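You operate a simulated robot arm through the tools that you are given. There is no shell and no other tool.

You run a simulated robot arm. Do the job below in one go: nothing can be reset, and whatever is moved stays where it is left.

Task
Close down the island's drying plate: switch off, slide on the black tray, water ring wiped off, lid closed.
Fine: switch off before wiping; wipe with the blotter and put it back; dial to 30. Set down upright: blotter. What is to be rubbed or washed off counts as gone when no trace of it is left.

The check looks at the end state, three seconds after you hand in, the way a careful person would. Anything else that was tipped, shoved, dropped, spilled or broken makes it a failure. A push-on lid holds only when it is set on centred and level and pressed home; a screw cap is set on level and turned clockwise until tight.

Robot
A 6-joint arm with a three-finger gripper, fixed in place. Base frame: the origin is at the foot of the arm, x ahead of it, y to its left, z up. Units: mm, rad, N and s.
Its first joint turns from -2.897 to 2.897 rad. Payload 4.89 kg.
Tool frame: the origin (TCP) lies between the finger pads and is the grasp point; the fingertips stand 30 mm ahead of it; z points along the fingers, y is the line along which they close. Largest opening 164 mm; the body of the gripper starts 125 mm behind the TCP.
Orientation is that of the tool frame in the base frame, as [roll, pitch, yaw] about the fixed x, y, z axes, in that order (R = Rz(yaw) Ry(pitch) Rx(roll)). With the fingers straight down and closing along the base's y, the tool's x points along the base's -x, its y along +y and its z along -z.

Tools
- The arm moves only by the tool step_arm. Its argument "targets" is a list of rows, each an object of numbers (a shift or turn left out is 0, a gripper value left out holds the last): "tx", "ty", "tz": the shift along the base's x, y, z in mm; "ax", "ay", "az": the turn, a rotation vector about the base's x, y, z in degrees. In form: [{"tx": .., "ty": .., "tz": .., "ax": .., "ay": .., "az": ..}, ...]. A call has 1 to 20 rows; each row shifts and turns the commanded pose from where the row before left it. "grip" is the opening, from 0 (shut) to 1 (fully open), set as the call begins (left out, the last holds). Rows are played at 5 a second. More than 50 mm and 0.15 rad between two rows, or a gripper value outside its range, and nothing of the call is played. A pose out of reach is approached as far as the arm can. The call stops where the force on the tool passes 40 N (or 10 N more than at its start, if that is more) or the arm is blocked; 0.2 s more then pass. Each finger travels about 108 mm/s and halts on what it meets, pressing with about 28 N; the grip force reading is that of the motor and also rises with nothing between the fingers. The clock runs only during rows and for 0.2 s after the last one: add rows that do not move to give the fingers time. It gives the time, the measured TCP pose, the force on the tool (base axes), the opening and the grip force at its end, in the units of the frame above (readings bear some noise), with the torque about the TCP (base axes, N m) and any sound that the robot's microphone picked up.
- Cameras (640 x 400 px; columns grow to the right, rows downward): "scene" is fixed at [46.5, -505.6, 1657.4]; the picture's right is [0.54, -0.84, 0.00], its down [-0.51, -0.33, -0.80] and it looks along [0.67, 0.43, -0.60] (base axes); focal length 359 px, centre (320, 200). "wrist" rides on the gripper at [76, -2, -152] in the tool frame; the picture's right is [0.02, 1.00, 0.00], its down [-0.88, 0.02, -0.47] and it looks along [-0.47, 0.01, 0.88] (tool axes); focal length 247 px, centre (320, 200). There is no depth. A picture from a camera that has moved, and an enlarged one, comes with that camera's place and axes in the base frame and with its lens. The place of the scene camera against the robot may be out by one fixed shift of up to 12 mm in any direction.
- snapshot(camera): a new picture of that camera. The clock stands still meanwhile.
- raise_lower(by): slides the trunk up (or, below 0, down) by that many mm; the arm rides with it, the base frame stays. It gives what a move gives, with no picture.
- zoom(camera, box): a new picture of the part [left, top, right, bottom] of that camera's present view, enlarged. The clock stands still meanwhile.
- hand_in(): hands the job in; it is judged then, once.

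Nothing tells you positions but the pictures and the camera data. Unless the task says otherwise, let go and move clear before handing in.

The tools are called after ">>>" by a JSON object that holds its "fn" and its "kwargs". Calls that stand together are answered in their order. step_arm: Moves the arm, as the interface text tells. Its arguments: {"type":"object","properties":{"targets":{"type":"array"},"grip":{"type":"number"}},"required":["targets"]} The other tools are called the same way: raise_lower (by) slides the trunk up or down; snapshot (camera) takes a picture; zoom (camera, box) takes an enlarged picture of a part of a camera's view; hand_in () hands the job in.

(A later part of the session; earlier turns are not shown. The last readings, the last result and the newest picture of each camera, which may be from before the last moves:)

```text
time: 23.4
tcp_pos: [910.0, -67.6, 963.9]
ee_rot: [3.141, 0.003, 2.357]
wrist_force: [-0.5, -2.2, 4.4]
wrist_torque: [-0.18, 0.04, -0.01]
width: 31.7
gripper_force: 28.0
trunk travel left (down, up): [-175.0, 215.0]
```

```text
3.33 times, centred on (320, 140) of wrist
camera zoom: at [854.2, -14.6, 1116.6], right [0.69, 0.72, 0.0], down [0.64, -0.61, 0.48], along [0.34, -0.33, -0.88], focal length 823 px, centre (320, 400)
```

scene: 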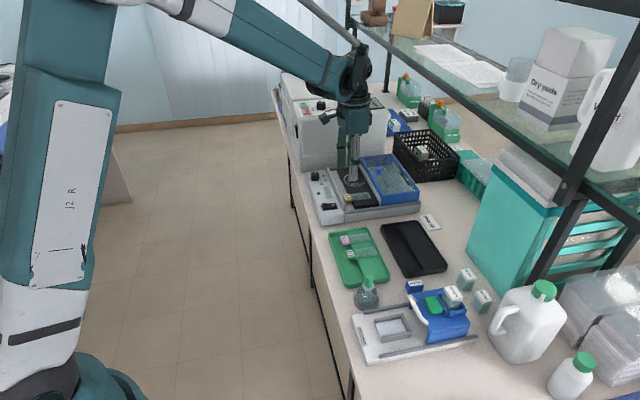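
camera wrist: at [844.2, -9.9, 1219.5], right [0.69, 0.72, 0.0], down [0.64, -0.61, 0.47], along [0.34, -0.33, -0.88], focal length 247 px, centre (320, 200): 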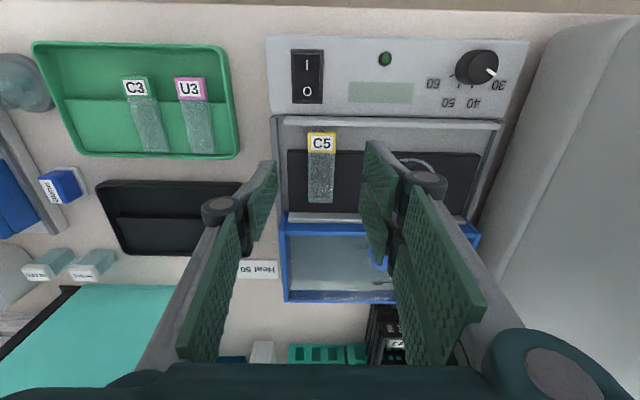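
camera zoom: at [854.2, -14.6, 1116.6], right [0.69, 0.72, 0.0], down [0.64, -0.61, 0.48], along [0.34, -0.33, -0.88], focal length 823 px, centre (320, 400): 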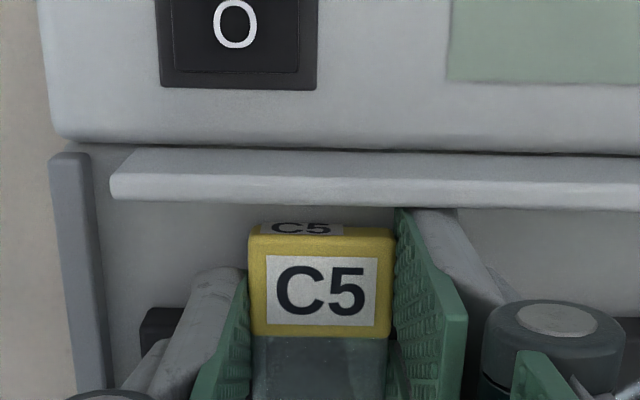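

Gripped at 31.7 mm. I'll lift gently.

>>> {"fn": "step_arm", "kwargs": {"targets": [{"tz": 8}, {"tz": 20}, {"tz": 40}, {"tz": 40}, {}]}}

>>> {"fn": "zoom", "kwargs": {"camera": "scene", "box": [300, 100, 400, 220]}}

>>> {"fn": "snapshot", "kwargs": {"camera": "wrist"}}

```text
time: 24.6
tcp_pos: [908.0, -68.1, 1071.0]
ee_rot: [3.141, 0.002, 2.355]
wrist_force: [-1.4, -0.2, -0.1]
wrist_torque: [0.04, -0.07, -0.03]
width: 31.7
gripper_force: 28.1
trunk travel left (down, up): [-175.0, 215.0]
```

```text
3.33 times, centred on (350, 160) of scene
camera zoom: at [46.5, -505.6, 1657.4], right [0.54, -0.84, 0.0], down [-0.51, -0.33, -0.8], along [0.67, 0.43, -0.6], focal length 1196 px, centre (220, 333)
```

zoom: 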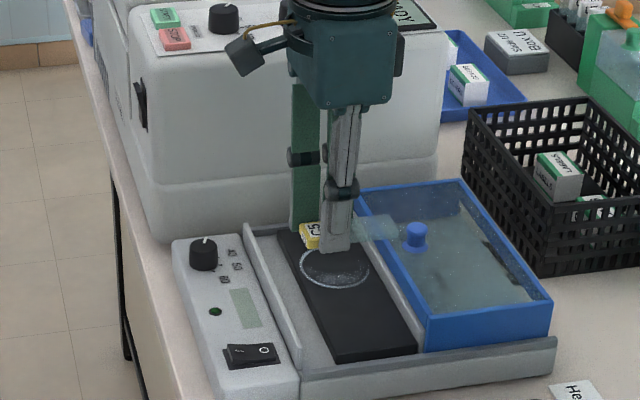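

```text
taken
camera wrist: at [853.7, -14.2, 1224.0], right [0.69, 0.72, 0.0], down [0.64, -0.61, 0.48], along [0.34, -0.33, -0.88], focal length 247 px, centre (320, 200)
```

wrist: 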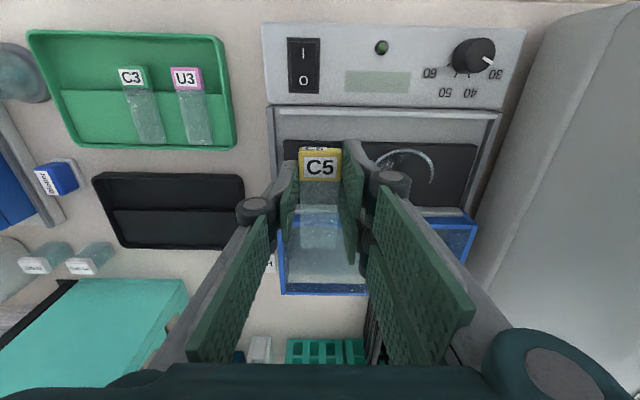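

The slide is lifted and held level. I'll carry it over toward the black tray and look at the tray from above.

>>> {"fn": "step_arm", "kwargs": {"targets": [{"tx": -30, "ty": -30}, {"tx": -33, "ty": -33}, {"tx": -33, "ty": -33}, {"tx": -33, "ty": -33}, {"tx": -30, "ty": -30}, {}]}}

>>> {"fn": "snapshot", "kwargs": {"camera": "wrist"}}

>>> {"fn": "snapshot", "kwargs": {"camera": "scene"}}

```text
time: 25.9
tcp_pos: [749.3, -228.7, 1071.7]
ee_rot: [3.139, 0.002, 2.356]
wrist_force: [-0.7, 0.2, 0.1]
wrist_torque: [0.03, -0.02, 0.01]
width: 31.6
gripper_force: 28.1
trunk travel left (down, up): [-175.0, 215.0]
```

```text
taken
camera wrist: at [694.7, -174.6, 1225.0], right [0.69, 0.72, 0.0], down [0.63, -0.61, 0.48], along [0.34, -0.33, -0.88], focal length 247 px, centre (320, 200)
```

wrist: 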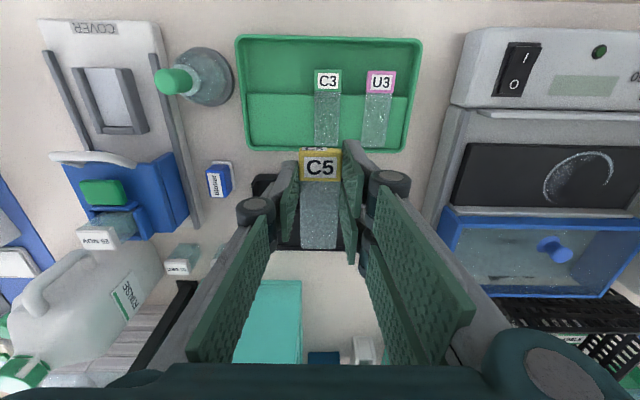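

```text
taken
```

scene: 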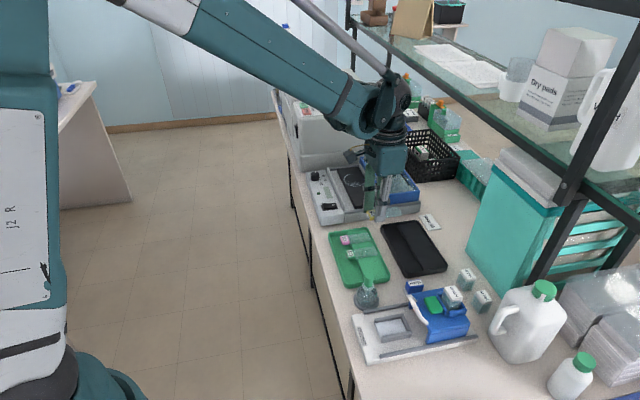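

The slide rides well. The black tray spans roughly e 260–480 and n 757–891 in bench axes, with its step edge at n≈820. I'll move above it, keeping the same orientation as the slides in the green tray.

>>> {"fn": "step_arm", "kwargs": {"targets": [{"tx": 27, "ty": -27}, {"tx": 27, "ty": -27}, {"tx": 27, "ty": -28}, {}]}}

>>> {"fn": "snapshot", "kwargs": {"camera": "wrist"}}

>>> {"fn": "zoom", "kwargs": {"camera": "scene", "box": [320, 160, 480, 300]}}

```text
time: 26.9
tcp_pos: [831.8, -311.0, 1070.4]
ee_rot: [-3.142, 0.001, 2.356]
wrist_force: [1.3, -0.6, -0.9]
wrist_torque: [0.07, 0.14, 0.02]
width: 31.5
gripper_force: 28.0
trunk travel left (down, up): [-175.0, 215.0]
```

```text
taken
camera wrist: at [776.0, -257.4, 1224.7], right [0.69, 0.72, 0.0], down [0.64, -0.61, 0.47], along [0.34, -0.33, -0.88], focal length 247 px, centre (320, 200)
```

wrist: 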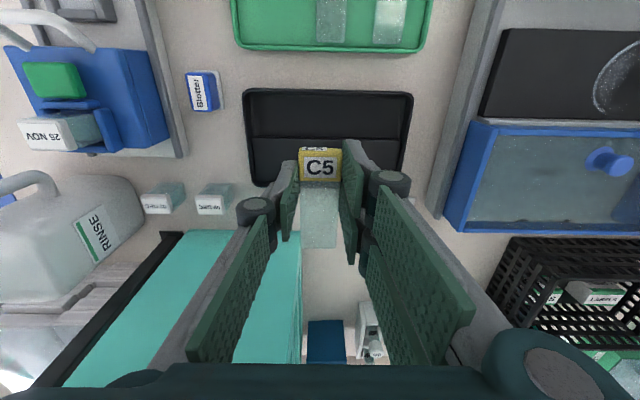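

```text
2.86 times, centred on (400, 230) of scene
camera zoom: at [46.5, -505.6, 1657.4], right [0.54, -0.84, 0.0], down [-0.51, -0.33, -0.8], along [0.67, 0.43, -0.6], focal length 1025 px, centre (91, 114)
```

zoom: 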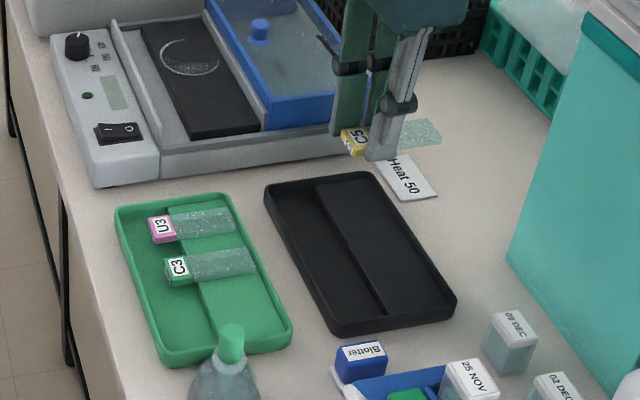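

The black tray's step edge is at n≈815 and z≈887. The slide is aligned to rest its glass on the step with the label overhanging, like the ones in the green tray. I'll lower it carefully.

>>> {"fn": "step_arm", "kwargs": {"targets": [{"tx": 1.4, "ty": -1.4, "tz": -40}, {"tz": -40}, {"tz": -40}, {"tz": -15}, {}]}}

>>> {"fn": "zoom", "kwargs": {"camera": "scene", "box": [360, 200, 480, 300]}}

>>> {"fn": "snapshot", "kwargs": {"camera": "wrist"}}

```text
time: 28.1
tcp_pos: [831.8, -309.1, 938.4]
ee_rot: [3.14, 0.002, 2.356]
wrist_force: [0.1, -0.4, -0.6]
wrist_torque: [0.07, 0.12, 0.0]
width: 31.5
gripper_force: 28.1
trunk travel left (down, up): [-175.0, 215.0]
```

```text
4.00 times, centred on (420, 250) of scene
camera zoom: at [46.5, -505.6, 1657.4], right [0.54, -0.84, 0.0], down [-0.51, -0.33, -0.8], along [0.67, 0.43, -0.6], focal length 1435 px, centre (-80, 0)
```

zoom: 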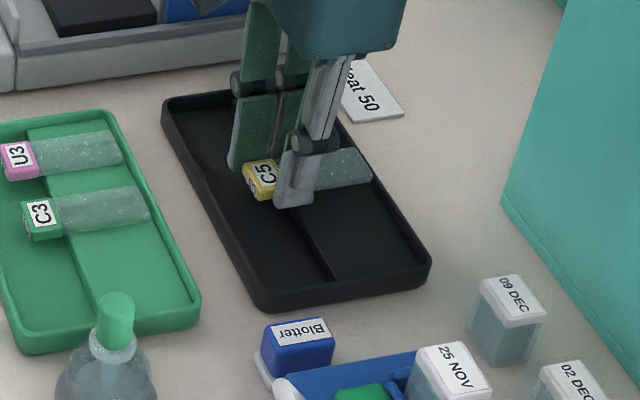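

```text
taken
camera wrist: at [777.6, -256.7, 1090.9], right [0.69, 0.72, 0.0], down [0.64, -0.61, 0.47], along [0.34, -0.33, -0.88], focal length 247 px, centre (320, 200)
```

wrist: 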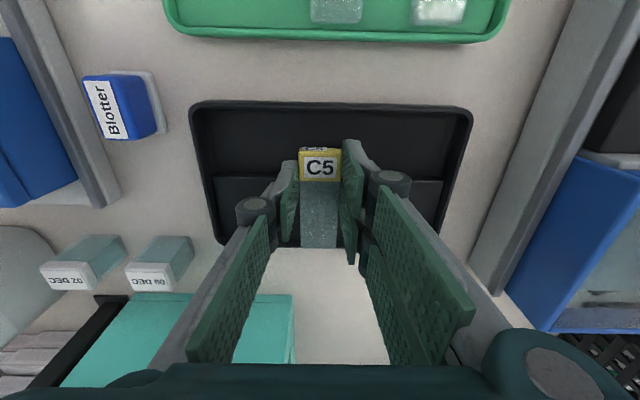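

>>> {"fn": "step_arm", "kwargs": {"targets": [{"tz": -10}, {"tz": -3}, {"tz": -2}, {}]}}

>>> {"fn": "zoom", "kwargs": {"camera": "scene", "box": [380, 210, 460, 280]}}

```text
time: 29.0
tcp_pos: [832.6, -310.1, 923.8]
ee_rot: [3.14, 0.005, 2.355]
wrist_force: [-4.6, 1.1, 25.6]
wrist_torque: [-0.22, 0.04, -0.06]
width: 31.4
gripper_force: 28.1
trunk travel left (down, up): [-175.0, 215.0]
stopped in row 4: the force on the tool passed its limit at 43 N (the readings are from after the stop); the commanded pose is now the measured one
```

```text
5.71 times, centred on (420, 245) of scene
camera zoom: at [46.5, -505.6, 1657.4], right [0.54, -0.84, 0.0], down [-0.51, -0.33, -0.8], along [0.67, 0.43, -0.6], focal length 2050 px, centre (-251, -57)
```

zoom: 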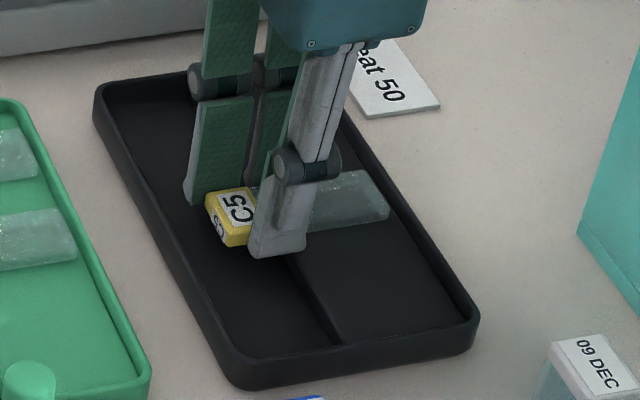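

Contact: the slide rests on the step inside the tray. I'll ease the pressure, release and rise.

>>> {"fn": "step_arm", "kwargs": {"targets": [{"tz": 0.8}, {}]}}

>>> {"fn": "step_arm", "kwargs": {"targets": [{}, {}, {"tz": 10}, {"tz": 30}, {"tz": 40}], "grip": 0.32}}

>>> {"fn": "zoom", "kwargs": {"camera": "scene", "box": [360, 200, 480, 300]}}

>>> {"fn": "snapshot", "kwargs": {"camera": "wrist"}}

```text
time: 29.6
tcp_pos: [833.4, -310.1, 925.4]
ee_rot: [3.139, 0.007, 2.356]
wrist_force: [-5.8, 0.5, 25.7]
wrist_torque: [-0.23, 0.03, -0.03]
width: 31.6
gripper_force: 28.1
trunk travel left (down, up): [-175.0, 215.0]
```

```text
time: 30.8
tcp_pos: [835.0, -310.7, 1001.3]
ee_rot: [3.141, 0.005, 2.356]
wrist_force: [0.9, -0.3, -0.6]
wrist_torque: [0.07, 0.2, 0.02]
width: 52.4
gripper_force: 0.0
trunk travel left (down, up): [-175.0, 215.0]
```

```text
4.00 times, centred on (420, 250) of scene
camera zoom: at [46.5, -505.6, 1657.4], right [0.54, -0.84, 0.0], down [-0.51, -0.33, -0.8], along [0.67, 0.43, -0.6], focal length 1435 px, centre (-80, 0)
```

zoom: 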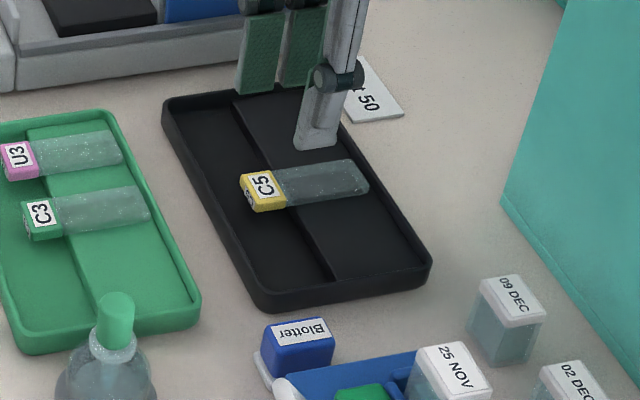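

```text
taken
camera wrist: at [779.6, -256.3, 1155.8], right [0.69, 0.72, 0.0], down [0.63, -0.61, 0.48], along [0.34, -0.33, -0.88], focal length 247 px, centre (320, 200)
```

wrist: 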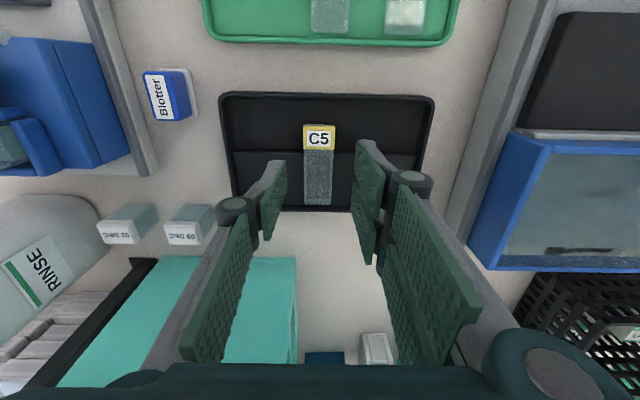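

>>> {"fn": "zoom", "kwargs": {"camera": "wrist", "box": [210, 80, 450, 220]}}

>>> {"fn": "zoom", "kwargs": {"camera": "wrist", "box": [100, 40, 240, 150]}}

>>> {"fn": "zoom", "kwargs": {"camera": "scene", "box": [390, 260, 480, 350]}}

```text
2.67 times, centred on (330, 150) of wrist
camera zoom: at [779.6, -256.3, 1155.8], right [0.69, 0.72, 0.0], down [0.63, -0.61, 0.48], along [0.34, -0.33, -0.88], focal length 659 px, centre (293, 333)
```

zoom: 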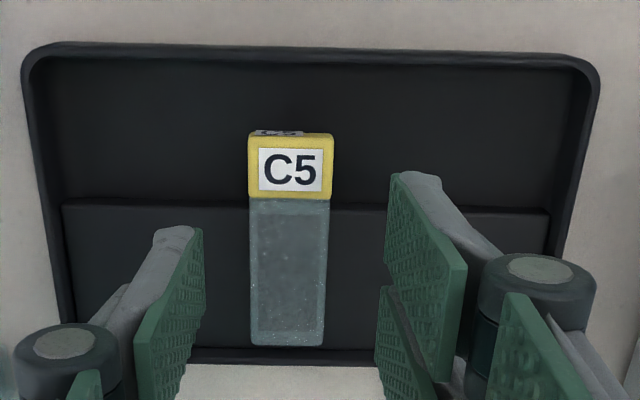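

```text
3.64 times, centred on (170, 95) of wrist
camera zoom: at [779.6, -256.3, 1155.8], right [0.69, 0.72, 0.0], down [0.63, -0.61, 0.48], along [0.34, -0.33, -0.88], focal length 898 px, centre (866, 582)
```

zoom: 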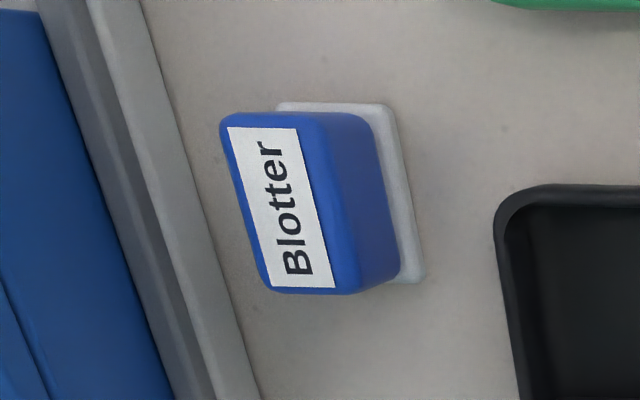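

```text
4.44 times, centred on (435, 305) of scene
camera zoom: at [46.5, -505.6, 1657.4], right [0.54, -0.84, 0.0], down [-0.51, -0.33, -0.8], along [0.67, 0.43, -0.6], focal length 1594 px, centre (-191, -267)
```

zoom: 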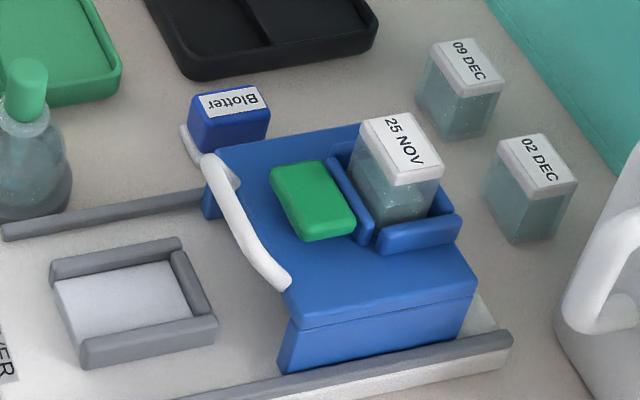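

The slide is resting flat in the black tray. The ring (centre about (1010, −28), roughly 78 mm across) and the lid knob are beyond the tool-down reach, so I'll test whether tilting the tool outward by 22° reaches there, in free space above.

>>> {"fn": "step_arm", "kwargs": {"targets": [{"tz": 40}, {"tz": 40}, {"tx": 25, "ty": 35, "ax": -5.18, "ay": -5.18}, {"tx": 25, "ty": 35, "ax": -5.18, "ay": -5.18}, {"tx": 25, "ty": 35, "ax": -5.18, "ay": -5.18}, {"tx": 25, "ty": 35}, {"tx": 25, "ty": 35}, {"tx": 25, "ty": 35}, {"tx": 25, "ty": 35}, {}], "grip": 0.6}}

>>> {"fn": "snapshot", "kwargs": {"camera": "wrist"}}

>>> {"fn": "snapshot", "kwargs": {"camera": "scene"}}

```text
time: 33.0
tcp_pos: [1010.3, -64.5, 1083.5]
ee_rot: [3.14, 0.386, 2.357]
wrist_force: [0.0, 0.5, -0.1]
wrist_torque: [-0.09, 0.07, -0.02]
width: 98.4
gripper_force: 0.1
trunk travel left (down, up): [-175.0, 215.0]
```

```text
taken
camera wrist: at [919.1, 25.9, 1197.4], right [0.69, 0.72, -0.01], down [0.46, -0.44, 0.77], along [0.55, -0.54, -0.64], focal length 247 px, centre (320, 200)
```

wrist: 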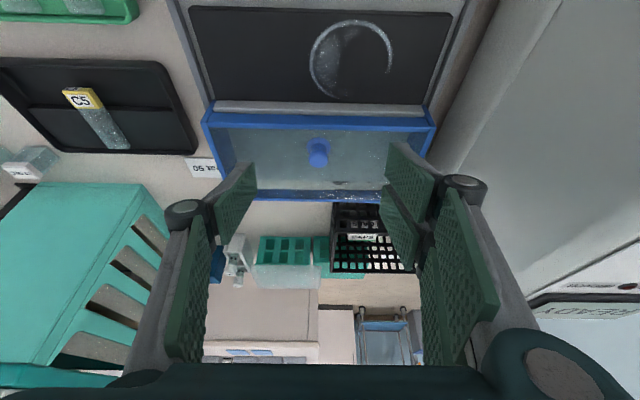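

```text
taken
```

scene: 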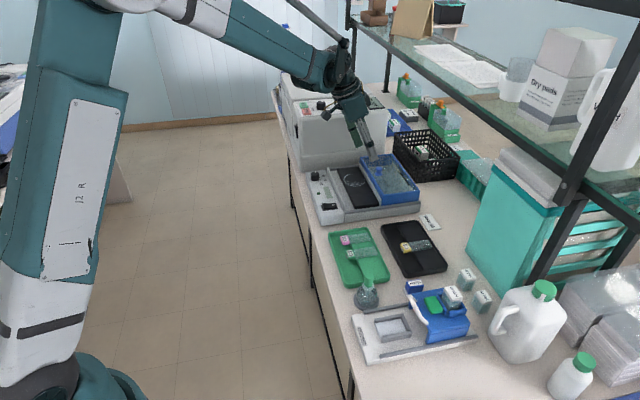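

Tilting reaches. I'll inspect the ring and lid from this view.

>>> {"fn": "zoom", "kwargs": {"camera": "wrist", "box": [160, 0, 480, 220]}}

>>> {"fn": "zoom", "kwargs": {"camera": "wrist", "box": [280, 0, 460, 110]}}

>>> {"fn": "zoom", "kwargs": {"camera": "scene", "box": [340, 130, 440, 220]}}

```text
1.82 times, centred on (320, 110) of wrist
camera zoom: at [919.1, 25.9, 1197.4], right [0.69, 0.72, -0.01], down [0.46, -0.44, 0.77], along [0.55, -0.54, -0.64], focal length 449 px, centre (320, 364)
```

zoom: 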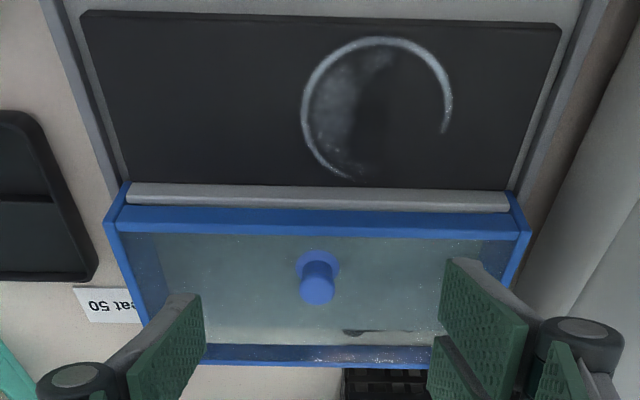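

```text
3.56 times, centred on (370, 55) of wrist
camera zoom: at [919.1, 25.9, 1197.4], right [0.69, 0.72, -0.01], down [0.46, -0.44, 0.77], along [0.55, -0.54, -0.64], focal length 878 px, centre (142, 716)
```

zoom: 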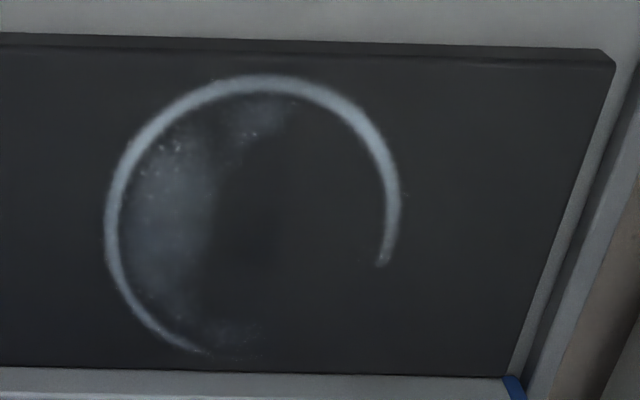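

```text
4.44 times, centred on (390, 175) of scene
camera zoom: at [46.5, -505.6, 1657.4], right [0.54, -0.84, 0.0], down [-0.51, -0.33, -0.8], along [0.67, 0.43, -0.6], focal length 1594 px, centre (9, 311)
```

zoom: 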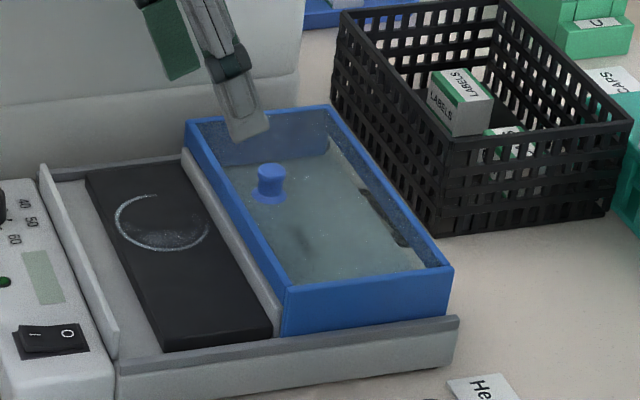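

>>> {"fn": "zoom", "kwargs": {"camera": "scene", "box": [380, 175, 430, 220]}}

>>> {"fn": "zoom", "kwargs": {"camera": "scene", "box": [310, 180, 400, 235]}}

>>> {"fn": "zoom", "kwargs": {"camera": "wrist", "box": [190, 80, 290, 150]}}

>>> {"fn": "zoom", "kwargs": {"camera": "wrist", "box": [380, 80, 480, 150]}}

```text
8.89 times, centred on (405, 198) of scene
camera zoom: at [46.5, -505.6, 1657.4], right [0.54, -0.84, 0.0], down [-0.51, -0.33, -0.8], along [0.67, 0.43, -0.6], focal length 3188 px, centre (-436, 222)
```

zoom: 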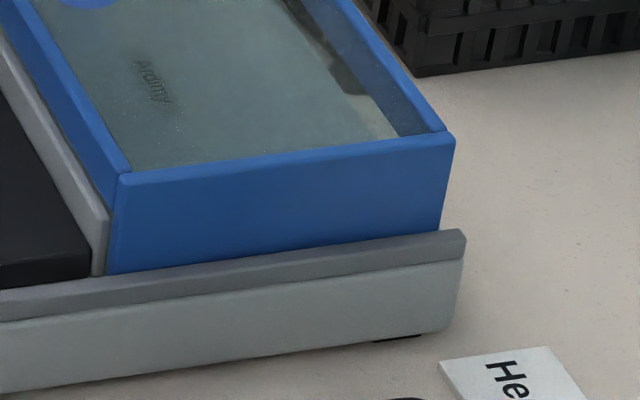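

```text
7.11 times, centred on (355, 208) of scene
camera zoom: at [46.5, -505.6, 1657.4], right [0.54, -0.84, 0.0], down [-0.51, -0.33, -0.8], along [0.67, 0.43, -0.6], focal length 2551 px, centre (71, 147)
```

zoom: 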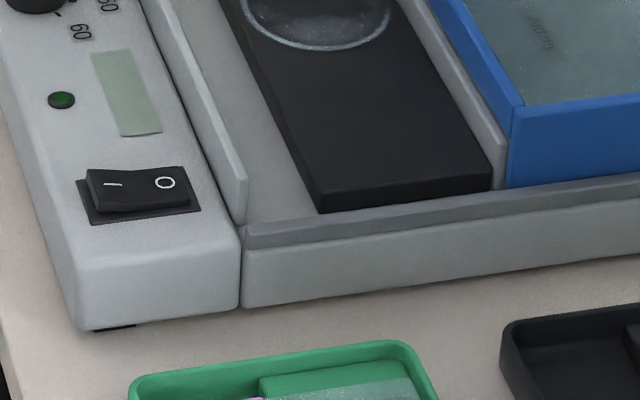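

```text
5.71 times, centred on (240, 115) of wrist
camera zoom: at [919.1, 25.9, 1197.4], right [0.69, 0.72, -0.01], down [0.46, -0.44, 0.77], along [0.55, -0.54, -0.64], focal length 1411 px, centre (777, 686)
```

zoom: 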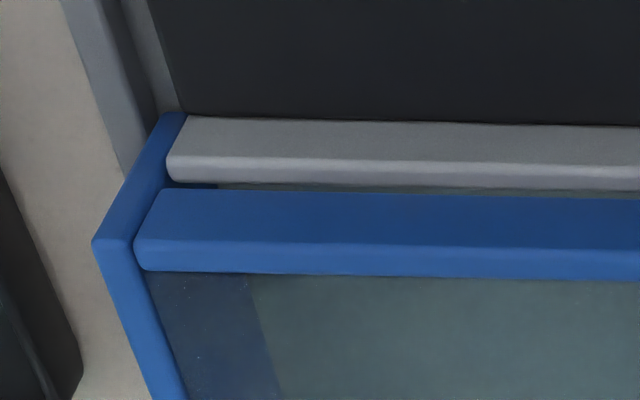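

```text
5.71 times, centred on (430, 115) of wrist
camera zoom: at [919.1, 25.9, 1197.4], right [0.69, 0.72, -0.01], down [0.46, -0.44, 0.77], along [0.55, -0.54, -0.64], focal length 1411 px, centre (-309, 686)
```

zoom: 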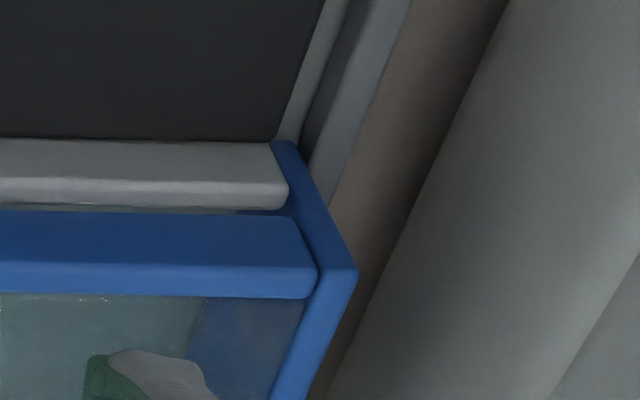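

The lid is a sliding hood: its end panels run inside the side rails and its front bar clears the partition wall, so I'll pull it forward by its knob later. Now I'll move over to the blotter, keeping the tilt so it can be held upright while wiping at long reach.

>>> {"fn": "step_arm", "kwargs": {"targets": [{"tx": -32, "ty": -29}, {"tx": -32, "ty": -29}, {"tx": -32, "ty": -29}, {"tx": -32, "ty": -29}, {"tx": -32, "ty": -29}, {"tx": -32, "ty": -29}, {"tx": -32, "ty": -29}, {"tx": -32, "ty": -29}, {"tx": -32, "ty": -29}, {"tx": -32, "ty": -30}, {}]}}

>>> {"fn": "snapshot", "kwargs": {"camera": "wrist"}}

>>> {"fn": "zoom", "kwargs": {"camera": "scene", "box": [340, 210, 480, 350]}}

```text
time: 35.4
tcp_pos: [687.6, -356.2, 1084.4]
ee_rot: [3.139, 0.387, 2.357]
wrist_force: [-0.7, -0.7, 0.8]
wrist_torque: [0.0, -0.05, 0.03]
width: 98.3
gripper_force: 0.1
trunk travel left (down, up): [-175.0, 215.0]
```

```text
taken
camera wrist: at [595.2, -265.8, 1197.2], right [0.69, 0.72, -0.01], down [0.46, -0.44, 0.77], along [0.55, -0.54, -0.64], focal length 247 px, centre (320, 200)
```

wrist: 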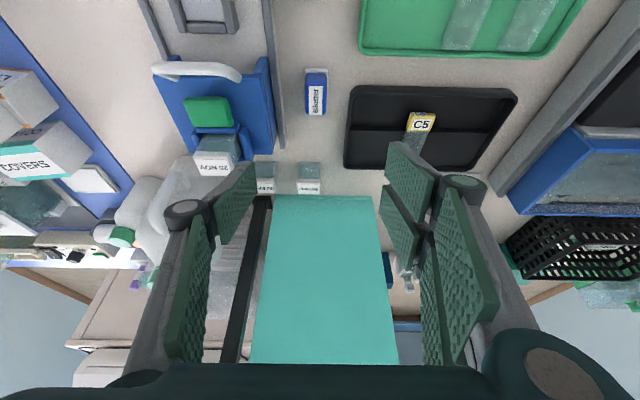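

```text
2.86 times, centred on (410, 280) of scene
camera zoom: at [46.5, -505.6, 1657.4], right [0.54, -0.84, 0.0], down [-0.51, -0.33, -0.8], along [0.67, 0.43, -0.6], focal length 1025 px, centre (63, -29)
```

zoom: 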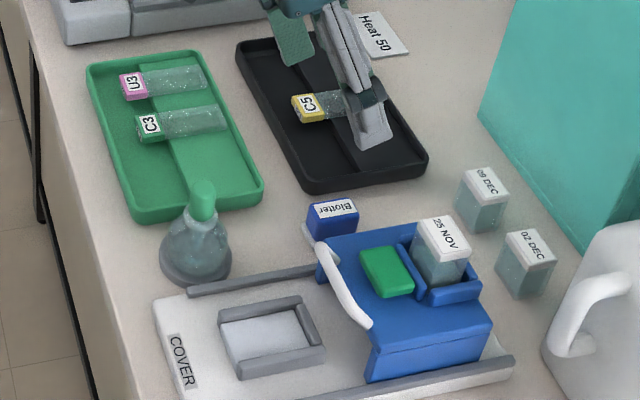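

>>> {"fn": "zoom", "kwargs": {"camera": "wrist", "box": [250, 50, 390, 150]}}

>>> {"fn": "zoom", "kwargs": {"camera": "scene", "box": [390, 265, 440, 310]}}

```text
4.00 times, centred on (320, 100) of wrist
camera zoom: at [595.2, -265.8, 1197.2], right [0.69, 0.72, -0.01], down [0.46, -0.44, 0.77], along [0.55, -0.54, -0.64], focal length 988 px, centre (320, 600)
```

zoom: 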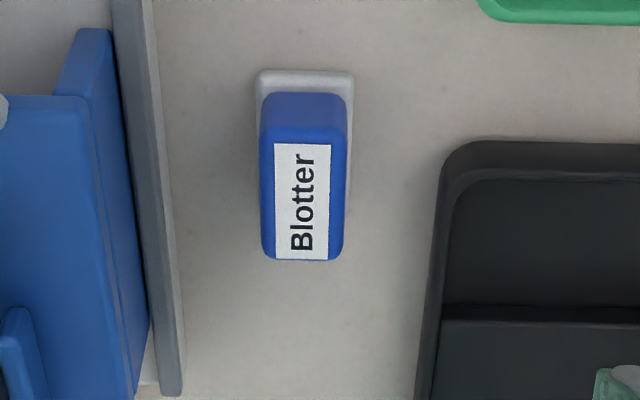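

```text
8.89 times, centred on (415, 288) of scene
camera zoom: at [46.5, -505.6, 1657.4], right [0.54, -0.84, 0.0], down [-0.51, -0.33, -0.8], along [0.67, 0.43, -0.6], focal length 3188 px, centre (-524, -578)
```

zoom: 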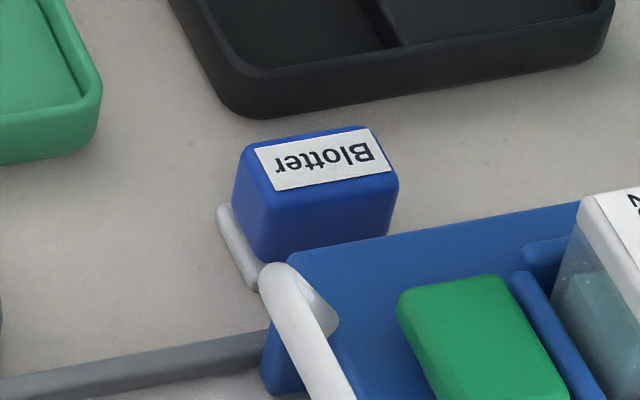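

The blotter is a blue block, about 26 mm wide and 38 mm deep, on a white pad centred at e≈228, n≈760. I'll set the fingers to 52 mm and descend over it with the tilted tool.

>>> {"fn": "step_arm", "kwargs": {"targets": [{"tx": 4.7, "ty": -13.6, "tz": -30}, {"tz": -40}, {"tz": -40}, {}], "grip": 0.32}}

>>> {"fn": "snapshot", "kwargs": {"camera": "wrist"}}

>>> {"fn": "zoom", "kwargs": {"camera": "scene", "box": [360, 230, 460, 330]}}

```text
time: 36.4
tcp_pos: [695.0, -367.9, 973.8]
ee_rot: [3.138, 0.387, 2.356]
wrist_force: [0.4, 0.1, -0.3]
wrist_torque: [0.04, 0.01, 0.0]
width: 52.6
gripper_force: 0.2
trunk travel left (down, up): [-175.0, 215.0]
```

```text
taken
camera wrist: at [603.9, -279.5, 1087.2], right [0.69, 0.72, -0.01], down [0.46, -0.44, 0.77], along [0.55, -0.54, -0.64], focal length 247 px, centre (320, 200)
```

wrist: 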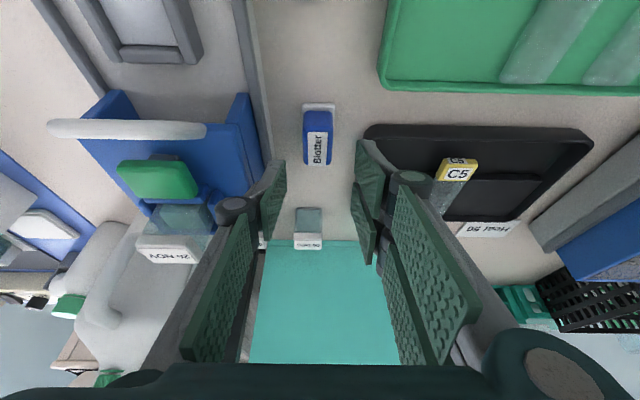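

```text
4.00 times, centred on (410, 280) of scene
camera zoom: at [46.5, -505.6, 1657.4], right [0.54, -0.84, 0.0], down [-0.51, -0.33, -0.8], along [0.67, 0.43, -0.6], focal length 1435 px, centre (-40, -120)
```

zoom: 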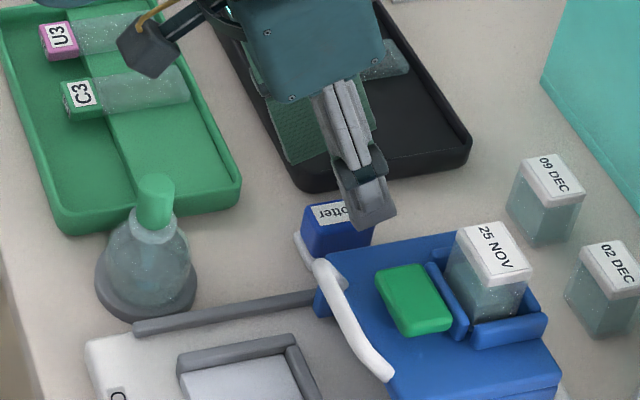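

>>> {"fn": "zoom", "kwargs": {"camera": "wrist", "box": [270, 90, 370, 180]}}

```text
4.44 times, centred on (320, 135) of wrist
camera zoom: at [603.9, -279.5, 1087.2], right [0.69, 0.72, -0.01], down [0.46, -0.44, 0.77], along [0.55, -0.54, -0.64], focal length 1098 px, centre (320, 489)
```

zoom: 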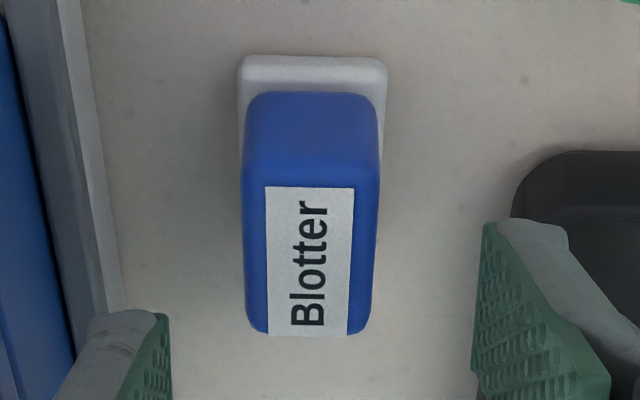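

>>> {"fn": "step_arm", "kwargs": {"targets": [{"tx": -5, "ty": 1.4, "tz": -15}, {"tz": -15}, {"tz": -8}, {"tz": -5}, {}]}}

>>> {"fn": "zoom", "kwargs": {"camera": "wrist", "box": [240, 60, 400, 200]}}

>>> {"fn": "zoom", "kwargs": {"camera": "scene", "box": [385, 255, 445, 310]}}

```text
time: 37.6
tcp_pos: [687.7, -366.6, 931.0]
ee_rot: [3.139, 0.388, 2.355]
wrist_force: [0.8, -0.4, -0.4]
wrist_torque: [-0.01, 0.03, -0.01]
width: 52.6
gripper_force: 0.0
trunk travel left (down, up): [-175.0, 215.0]
```

```text
2.86 times, centred on (320, 130) of wrist
camera zoom: at [596.9, -278.0, 1044.0], right [0.69, 0.72, -0.01], down [0.46, -0.44, 0.77], along [0.55, -0.54, -0.64], focal length 706 px, centre (320, 400)
```

zoom: 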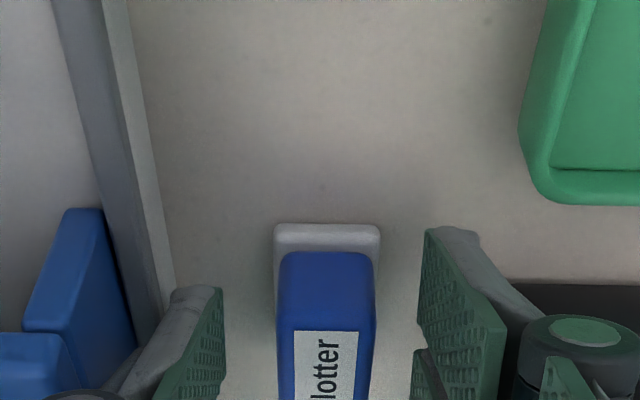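

```text
7.27 times, centred on (415, 282) of scene
camera zoom: at [46.5, -505.6, 1657.4], right [0.54, -0.84, 0.0], down [-0.51, -0.33, -0.8], along [0.67, 0.43, -0.6], focal length 2609 px, centre (-371, -400)
```

zoom: 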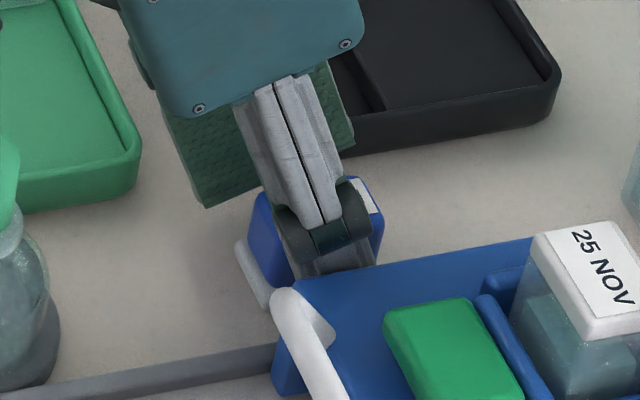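

>>> {"fn": "step_arm", "kwargs": {"targets": [{}, {}, {}], "grip": 0.08}}

>>> {"fn": "zoom", "kwargs": {"camera": "wrist", "box": [240, 60, 400, 200]}}

>>> {"fn": "zoom", "kwargs": {"camera": "scene", "box": [385, 255, 445, 310]}}

```text
time: 38.4
tcp_pos: [688.5, -367.2, 931.5]
ee_rot: [3.139, 0.388, 2.357]
wrist_force: [0.0, -0.7, 0.2]
wrist_torque: [-0.01, 0.0, 0.01]
width: 25.1
gripper_force: 27.5
trunk travel left (down, up): [-175.0, 215.0]
```

```text
2.86 times, centred on (320, 130) of wrist
camera zoom: at [596.8, -277.9, 1044.2], right [0.69, 0.72, -0.01], down [0.46, -0.44, 0.77], along [0.55, -0.54, -0.64], focal length 706 px, centre (320, 400)
```

zoom: 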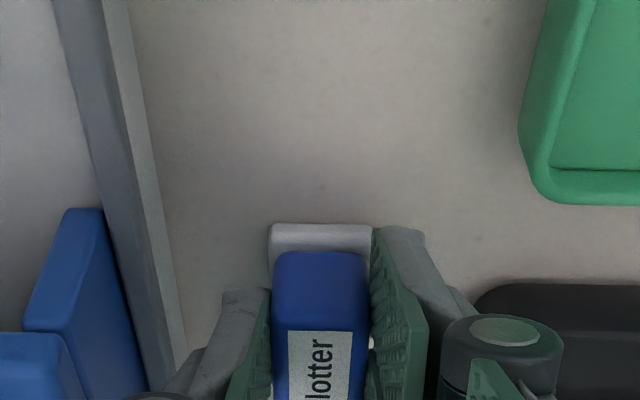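

```text
7.27 times, centred on (415, 282) of scene
camera zoom: at [46.5, -505.6, 1657.4], right [0.54, -0.84, 0.0], down [-0.51, -0.33, -0.8], along [0.67, 0.43, -0.6], focal length 2609 px, centre (-371, -400)
```

zoom: 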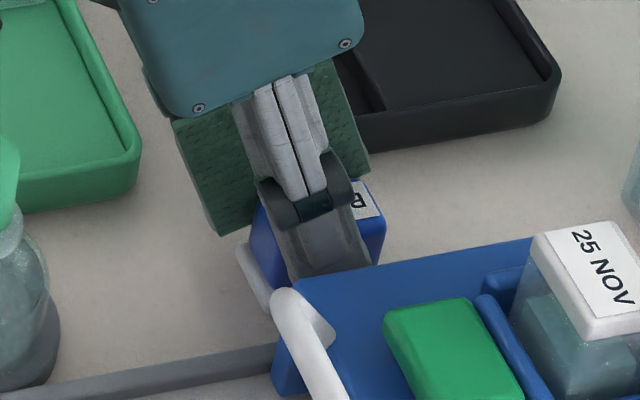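

Gripped at 25.1 mm on the handle. I'll lift and carry it over to the drying plate.

>>> {"fn": "step_arm", "kwargs": {"targets": [{"tz": 10}, {"tz": 35}, {"tz": 45}, {"tz": 45}, {}]}}

>>> {"fn": "snapshot", "kwargs": {"camera": "wrist"}}

>>> {"fn": "zoom", "kwargs": {"camera": "scene", "box": [360, 200, 460, 310]}}

```text
time: 39.6
tcp_pos: [687.3, -366.5, 1067.6]
ee_rot: [3.14, 0.387, 2.357]
wrist_force: [-1.1, 0.4, -0.2]
wrist_torque: [-0.02, -0.05, 0.01]
width: 25.2
gripper_force: 28.0
trunk travel left (down, up): [-175.0, 215.0]
```

```text
taken
camera wrist: at [595.4, -277.1, 1180.9], right [0.69, 0.72, -0.01], down [0.46, -0.44, 0.77], along [0.55, -0.54, -0.64], focal length 247 px, centre (320, 200)
```

wrist: 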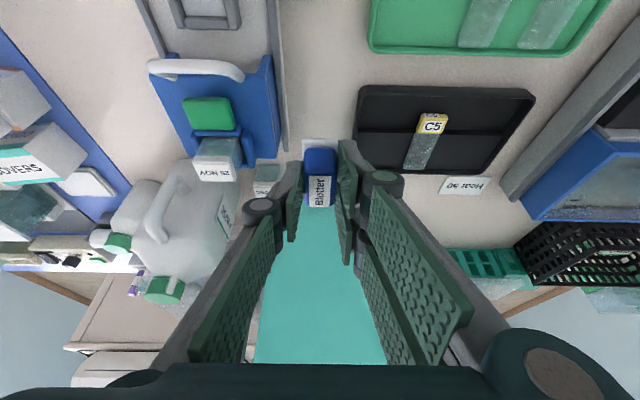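

```text
3.64 times, centred on (410, 255) of scene
camera zoom: at [46.5, -505.6, 1657.4], right [0.54, -0.84, 0.0], down [-0.51, -0.33, -0.8], along [0.67, 0.43, -0.6], focal length 1304 px, centre (-7, 0)
```

zoom: 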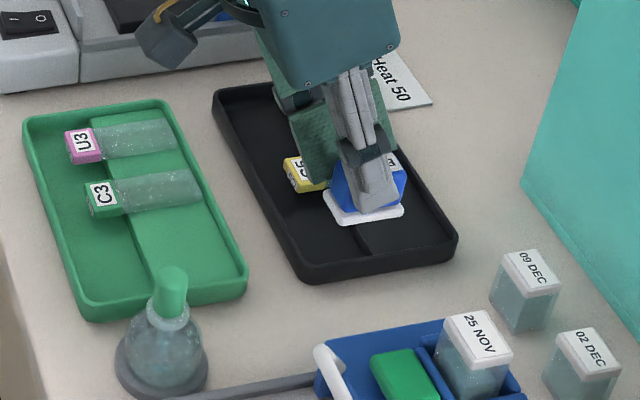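

>>> {"fn": "zoom", "kwargs": {"camera": "scene", "box": [435, 225, 485, 275]}}

>>> {"fn": "zoom", "kwargs": {"camera": "wrist", "box": [270, 120, 370, 220]}}

>>> {"fn": "zoom", "kwargs": {"camera": "scene", "box": [440, 235, 480, 265]}}

```text
8.00 times, centred on (460, 250) of scene
camera zoom: at [46.5, -505.6, 1657.4], right [0.54, -0.84, 0.0], down [-0.51, -0.33, -0.8], along [0.67, 0.43, -0.6], focal length 2870 px, centre (-800, -200)
```

zoom: 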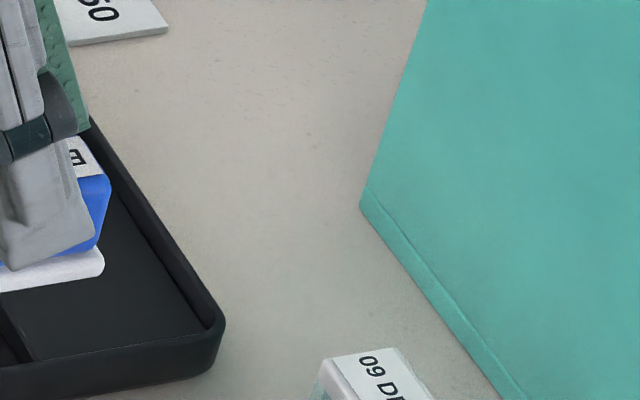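

```text
4.00 times, centred on (320, 170) of wrist
camera zoom: at [595.4, -277.1, 1180.9], right [0.69, 0.72, -0.01], down [0.46, -0.44, 0.77], along [0.55, -0.54, -0.64], focal length 988 px, centre (320, 320)
```

zoom: 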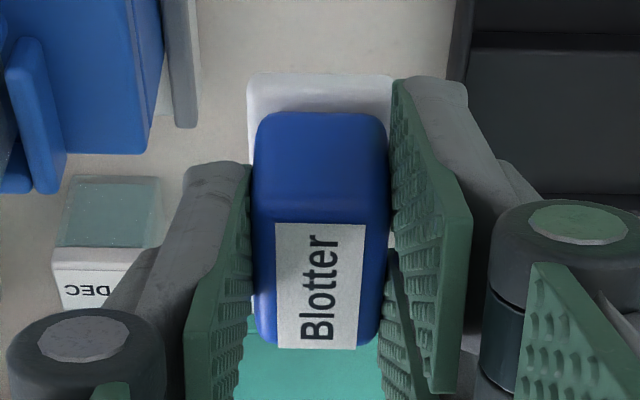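

```text
13.33 times, centred on (460, 250) of scene
camera zoom: at [46.5, -505.6, 1657.4], right [0.54, -0.84, 0.0], down [-0.51, -0.33, -0.8], along [0.67, 0.43, -0.6], focal length 4783 px, centre (-1547, -467)
```

zoom: 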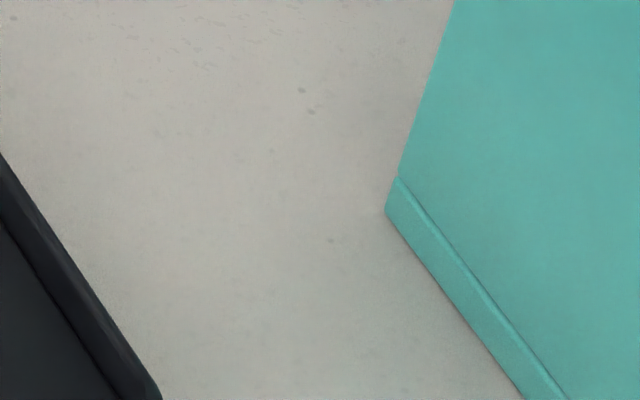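

The blotter is held upright and level. I'll carry it above the left edge of the ring area.

>>> {"fn": "step_arm", "kwargs": {"targets": [{"tx": 29.3, "ty": 30.6}, {"tx": 29.3, "ty": 30.6}, {"tx": 29.3, "ty": 30.6}, {"tx": 29.3, "ty": 30.6}, {"tx": 29.3, "ty": 30.6}, {"tx": 29.3, "ty": 30.6}, {"tx": 29.3, "ty": 30.6}, {"tx": 29.3, "ty": 30.6}, {"tx": 29.3, "ty": 30.6}, {"tx": 29.0, "ty": 30.3}, {}]}}

>>> {"fn": "snapshot", "kwargs": {"camera": "wrist"}}

>>> {"fn": "zoom", "kwargs": {"camera": "scene", "box": [330, 130, 430, 220]}}

```text
time: 42.0
tcp_pos: [979.6, -61.1, 1065.3]
ee_rot: [3.14, 0.386, 2.356]
wrist_force: [0.6, 0.3, -1.0]
wrist_torque: [-0.05, 0.06, -0.03]
width: 24.8
gripper_force: 27.5
trunk travel left (down, up): [-175.0, 215.0]
```

```text
taken
camera wrist: at [888.9, 28.7, 1178.7], right [0.69, 0.72, -0.01], down [0.46, -0.44, 0.77], along [0.55, -0.54, -0.64], focal length 247 px, centre (320, 200)
```

wrist: 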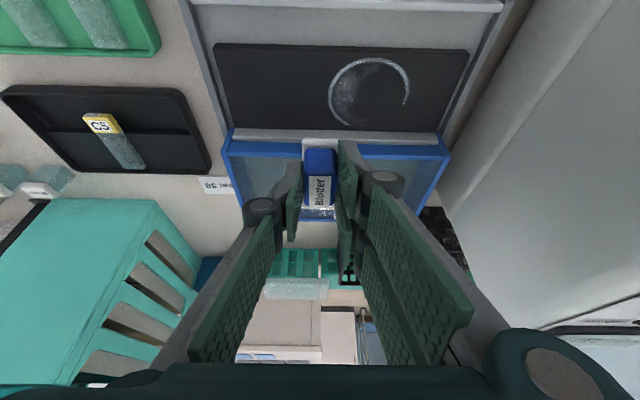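

```text
4.44 times, centred on (380, 175) of scene
camera zoom: at [46.5, -505.6, 1657.4], right [0.54, -0.84, 0.0], down [-0.51, -0.33, -0.8], along [0.67, 0.43, -0.6], focal length 1594 px, centre (53, 311)
```

zoom: 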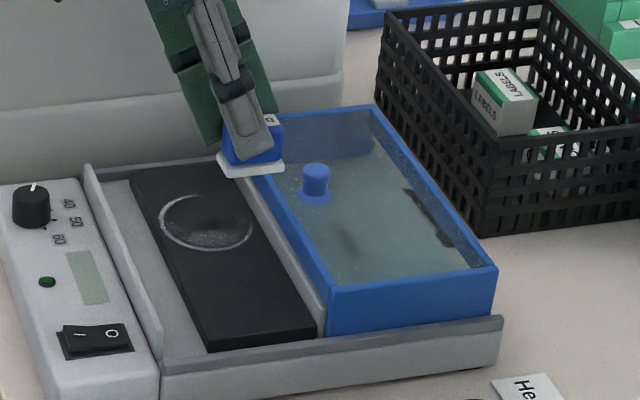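

>>> {"fn": "zoom", "kwargs": {"camera": "wrist", "box": [290, 30, 450, 150]}}

```text
3.33 times, centred on (370, 90) of wrist
camera zoom: at [888.9, 28.7, 1178.7], right [0.69, 0.72, -0.01], down [0.46, -0.44, 0.77], along [0.55, -0.54, -0.64], focal length 823 px, centre (153, 567)
```

zoom: 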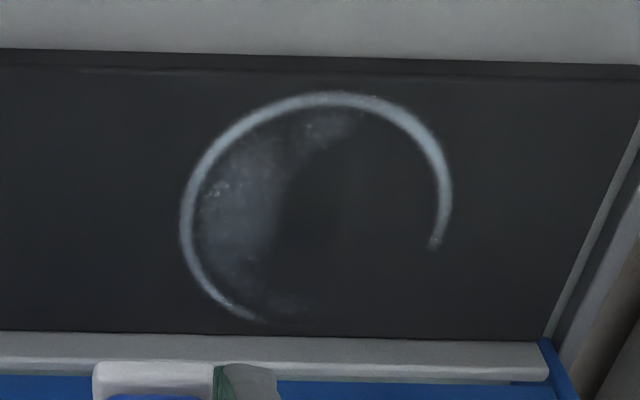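

The ring spans e 657–740 and n 697–769. I'll lower the blotter just left of it and feel for the plate surface.

>>> {"fn": "step_arm", "kwargs": {"targets": [{"tx": -16, "ty": -5, "tz": -20}, {"tz": -35}, {"tz": -20}, {}]}}

>>> {"fn": "step_arm", "kwargs": {"targets": [{"tz": -2}, {"tz": -2}, {"tz": -2}, {}]}}

>>> {"fn": "zoom", "kwargs": {"camera": "scene", "box": [330, 150, 400, 215]}}

```text
time: 43.0
tcp_pos: [964.7, -66.5, 989.5]
ee_rot: [3.14, 0.387, 2.356]
wrist_force: [-0.1, -0.7, 0.2]
wrist_torque: [0.0, 0.06, -0.02]
width: 25.3
gripper_force: 27.7
trunk travel left (down, up): [-175.0, 215.0]
```

```text
time: 44.0
tcp_pos: [963.7, -67.1, 984.0]
ee_rot: [3.14, 0.388, 2.355]
wrist_force: [-1.0, -0.4, 0.4]
wrist_torque: [0.02, -0.01, 0.0]
width: 25.3
gripper_force: 28.6
trunk travel left (down, up): [-175.0, 215.0]
```

```text
6.15 times, centred on (365, 182) of scene
camera zoom: at [46.5, -505.6, 1657.4], right [0.54, -0.84, 0.0], down [-0.51, -0.33, -0.8], along [0.67, 0.43, -0.6], focal length 2207 px, centre (43, 308)
```

zoom: 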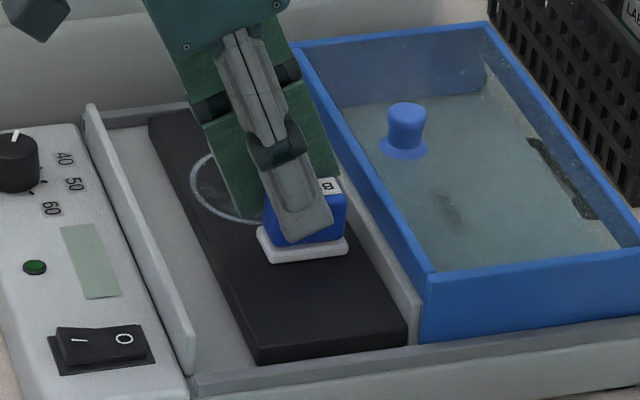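

>>> {"fn": "step_arm", "kwargs": {"targets": [{"tz": -1.5}, {"tz": -1.5}, {}]}}

>>> {"fn": "step_arm", "kwargs": {"targets": [{"tz": -1.5}, {"tz": -1.5}, {}]}}

```text
time: 44.8
tcp_pos: [963.9, -67.6, 984.3]
ee_rot: [3.14, 0.388, 2.356]
wrist_force: [2.9, 1.3, 23.0]
wrist_torque: [-0.13, -0.34, 0.03]
width: 25.2
gripper_force: 27.8
trunk travel left (down, up): [-175.0, 215.0]
```

```text
time: 45.6
tcp_pos: [964.0, -67.9, 979.9]
ee_rot: [3.141, 0.388, 2.355]
wrist_force: [1.8, 0.6, 22.2]
wrist_torque: [-0.14, -0.23, 0.04]
width: 25.4
gripper_force: 28.0
trunk travel left (down, up): [-175.0, 215.0]
```

>>> {"fn": "step_arm", "kwargs": {"targets": [{"tz": 0.7}, {}]}}

>>> {"fn": "zoom", "kwargs": {"camera": "scene", "box": [350, 165, 390, 200]}}

>>> {"fn": "zoom", "kwargs": {"camera": "wrist", "box": [260, 60, 380, 220]}}

```text
time: 46.2
tcp_pos: [963.4, -68.5, 979.0]
ee_rot: [3.14, 0.386, 2.356]
wrist_force: [1.3, 0.2, 10.5]
wrist_torque: [-0.09, -0.09, -0.02]
width: 25.1
gripper_force: 27.9
trunk travel left (down, up): [-175.0, 215.0]
```

```text
11.43 times, centred on (370, 182) of scene
camera zoom: at [46.5, -505.6, 1657.4], right [0.54, -0.84, 0.0], down [-0.51, -0.33, -0.8], along [0.67, 0.43, -0.6], focal length 4099 px, centre (-251, 400)
```

zoom: 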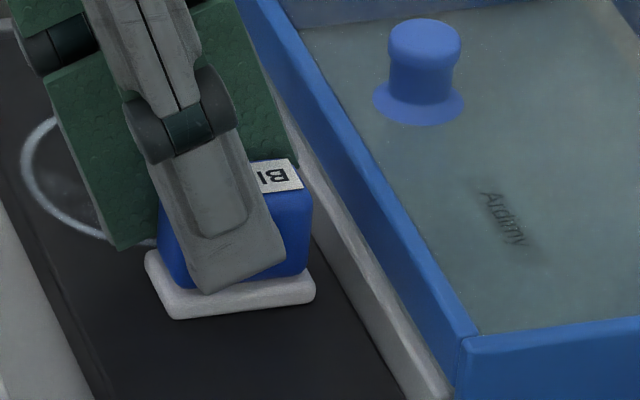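

```text
2.50 times, centred on (320, 140) of wrist
camera zoom: at [872.2, 22.4, 1093.1], right [0.69, 0.72, -0.01], down [0.46, -0.44, 0.77], along [0.55, -0.54, -0.64], focal length 617 px, centre (320, 350)
```

zoom: 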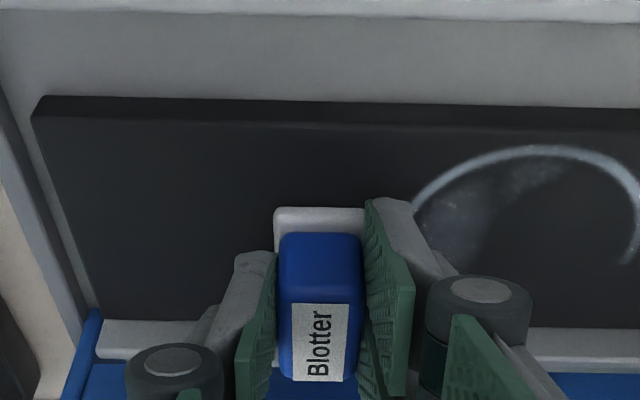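

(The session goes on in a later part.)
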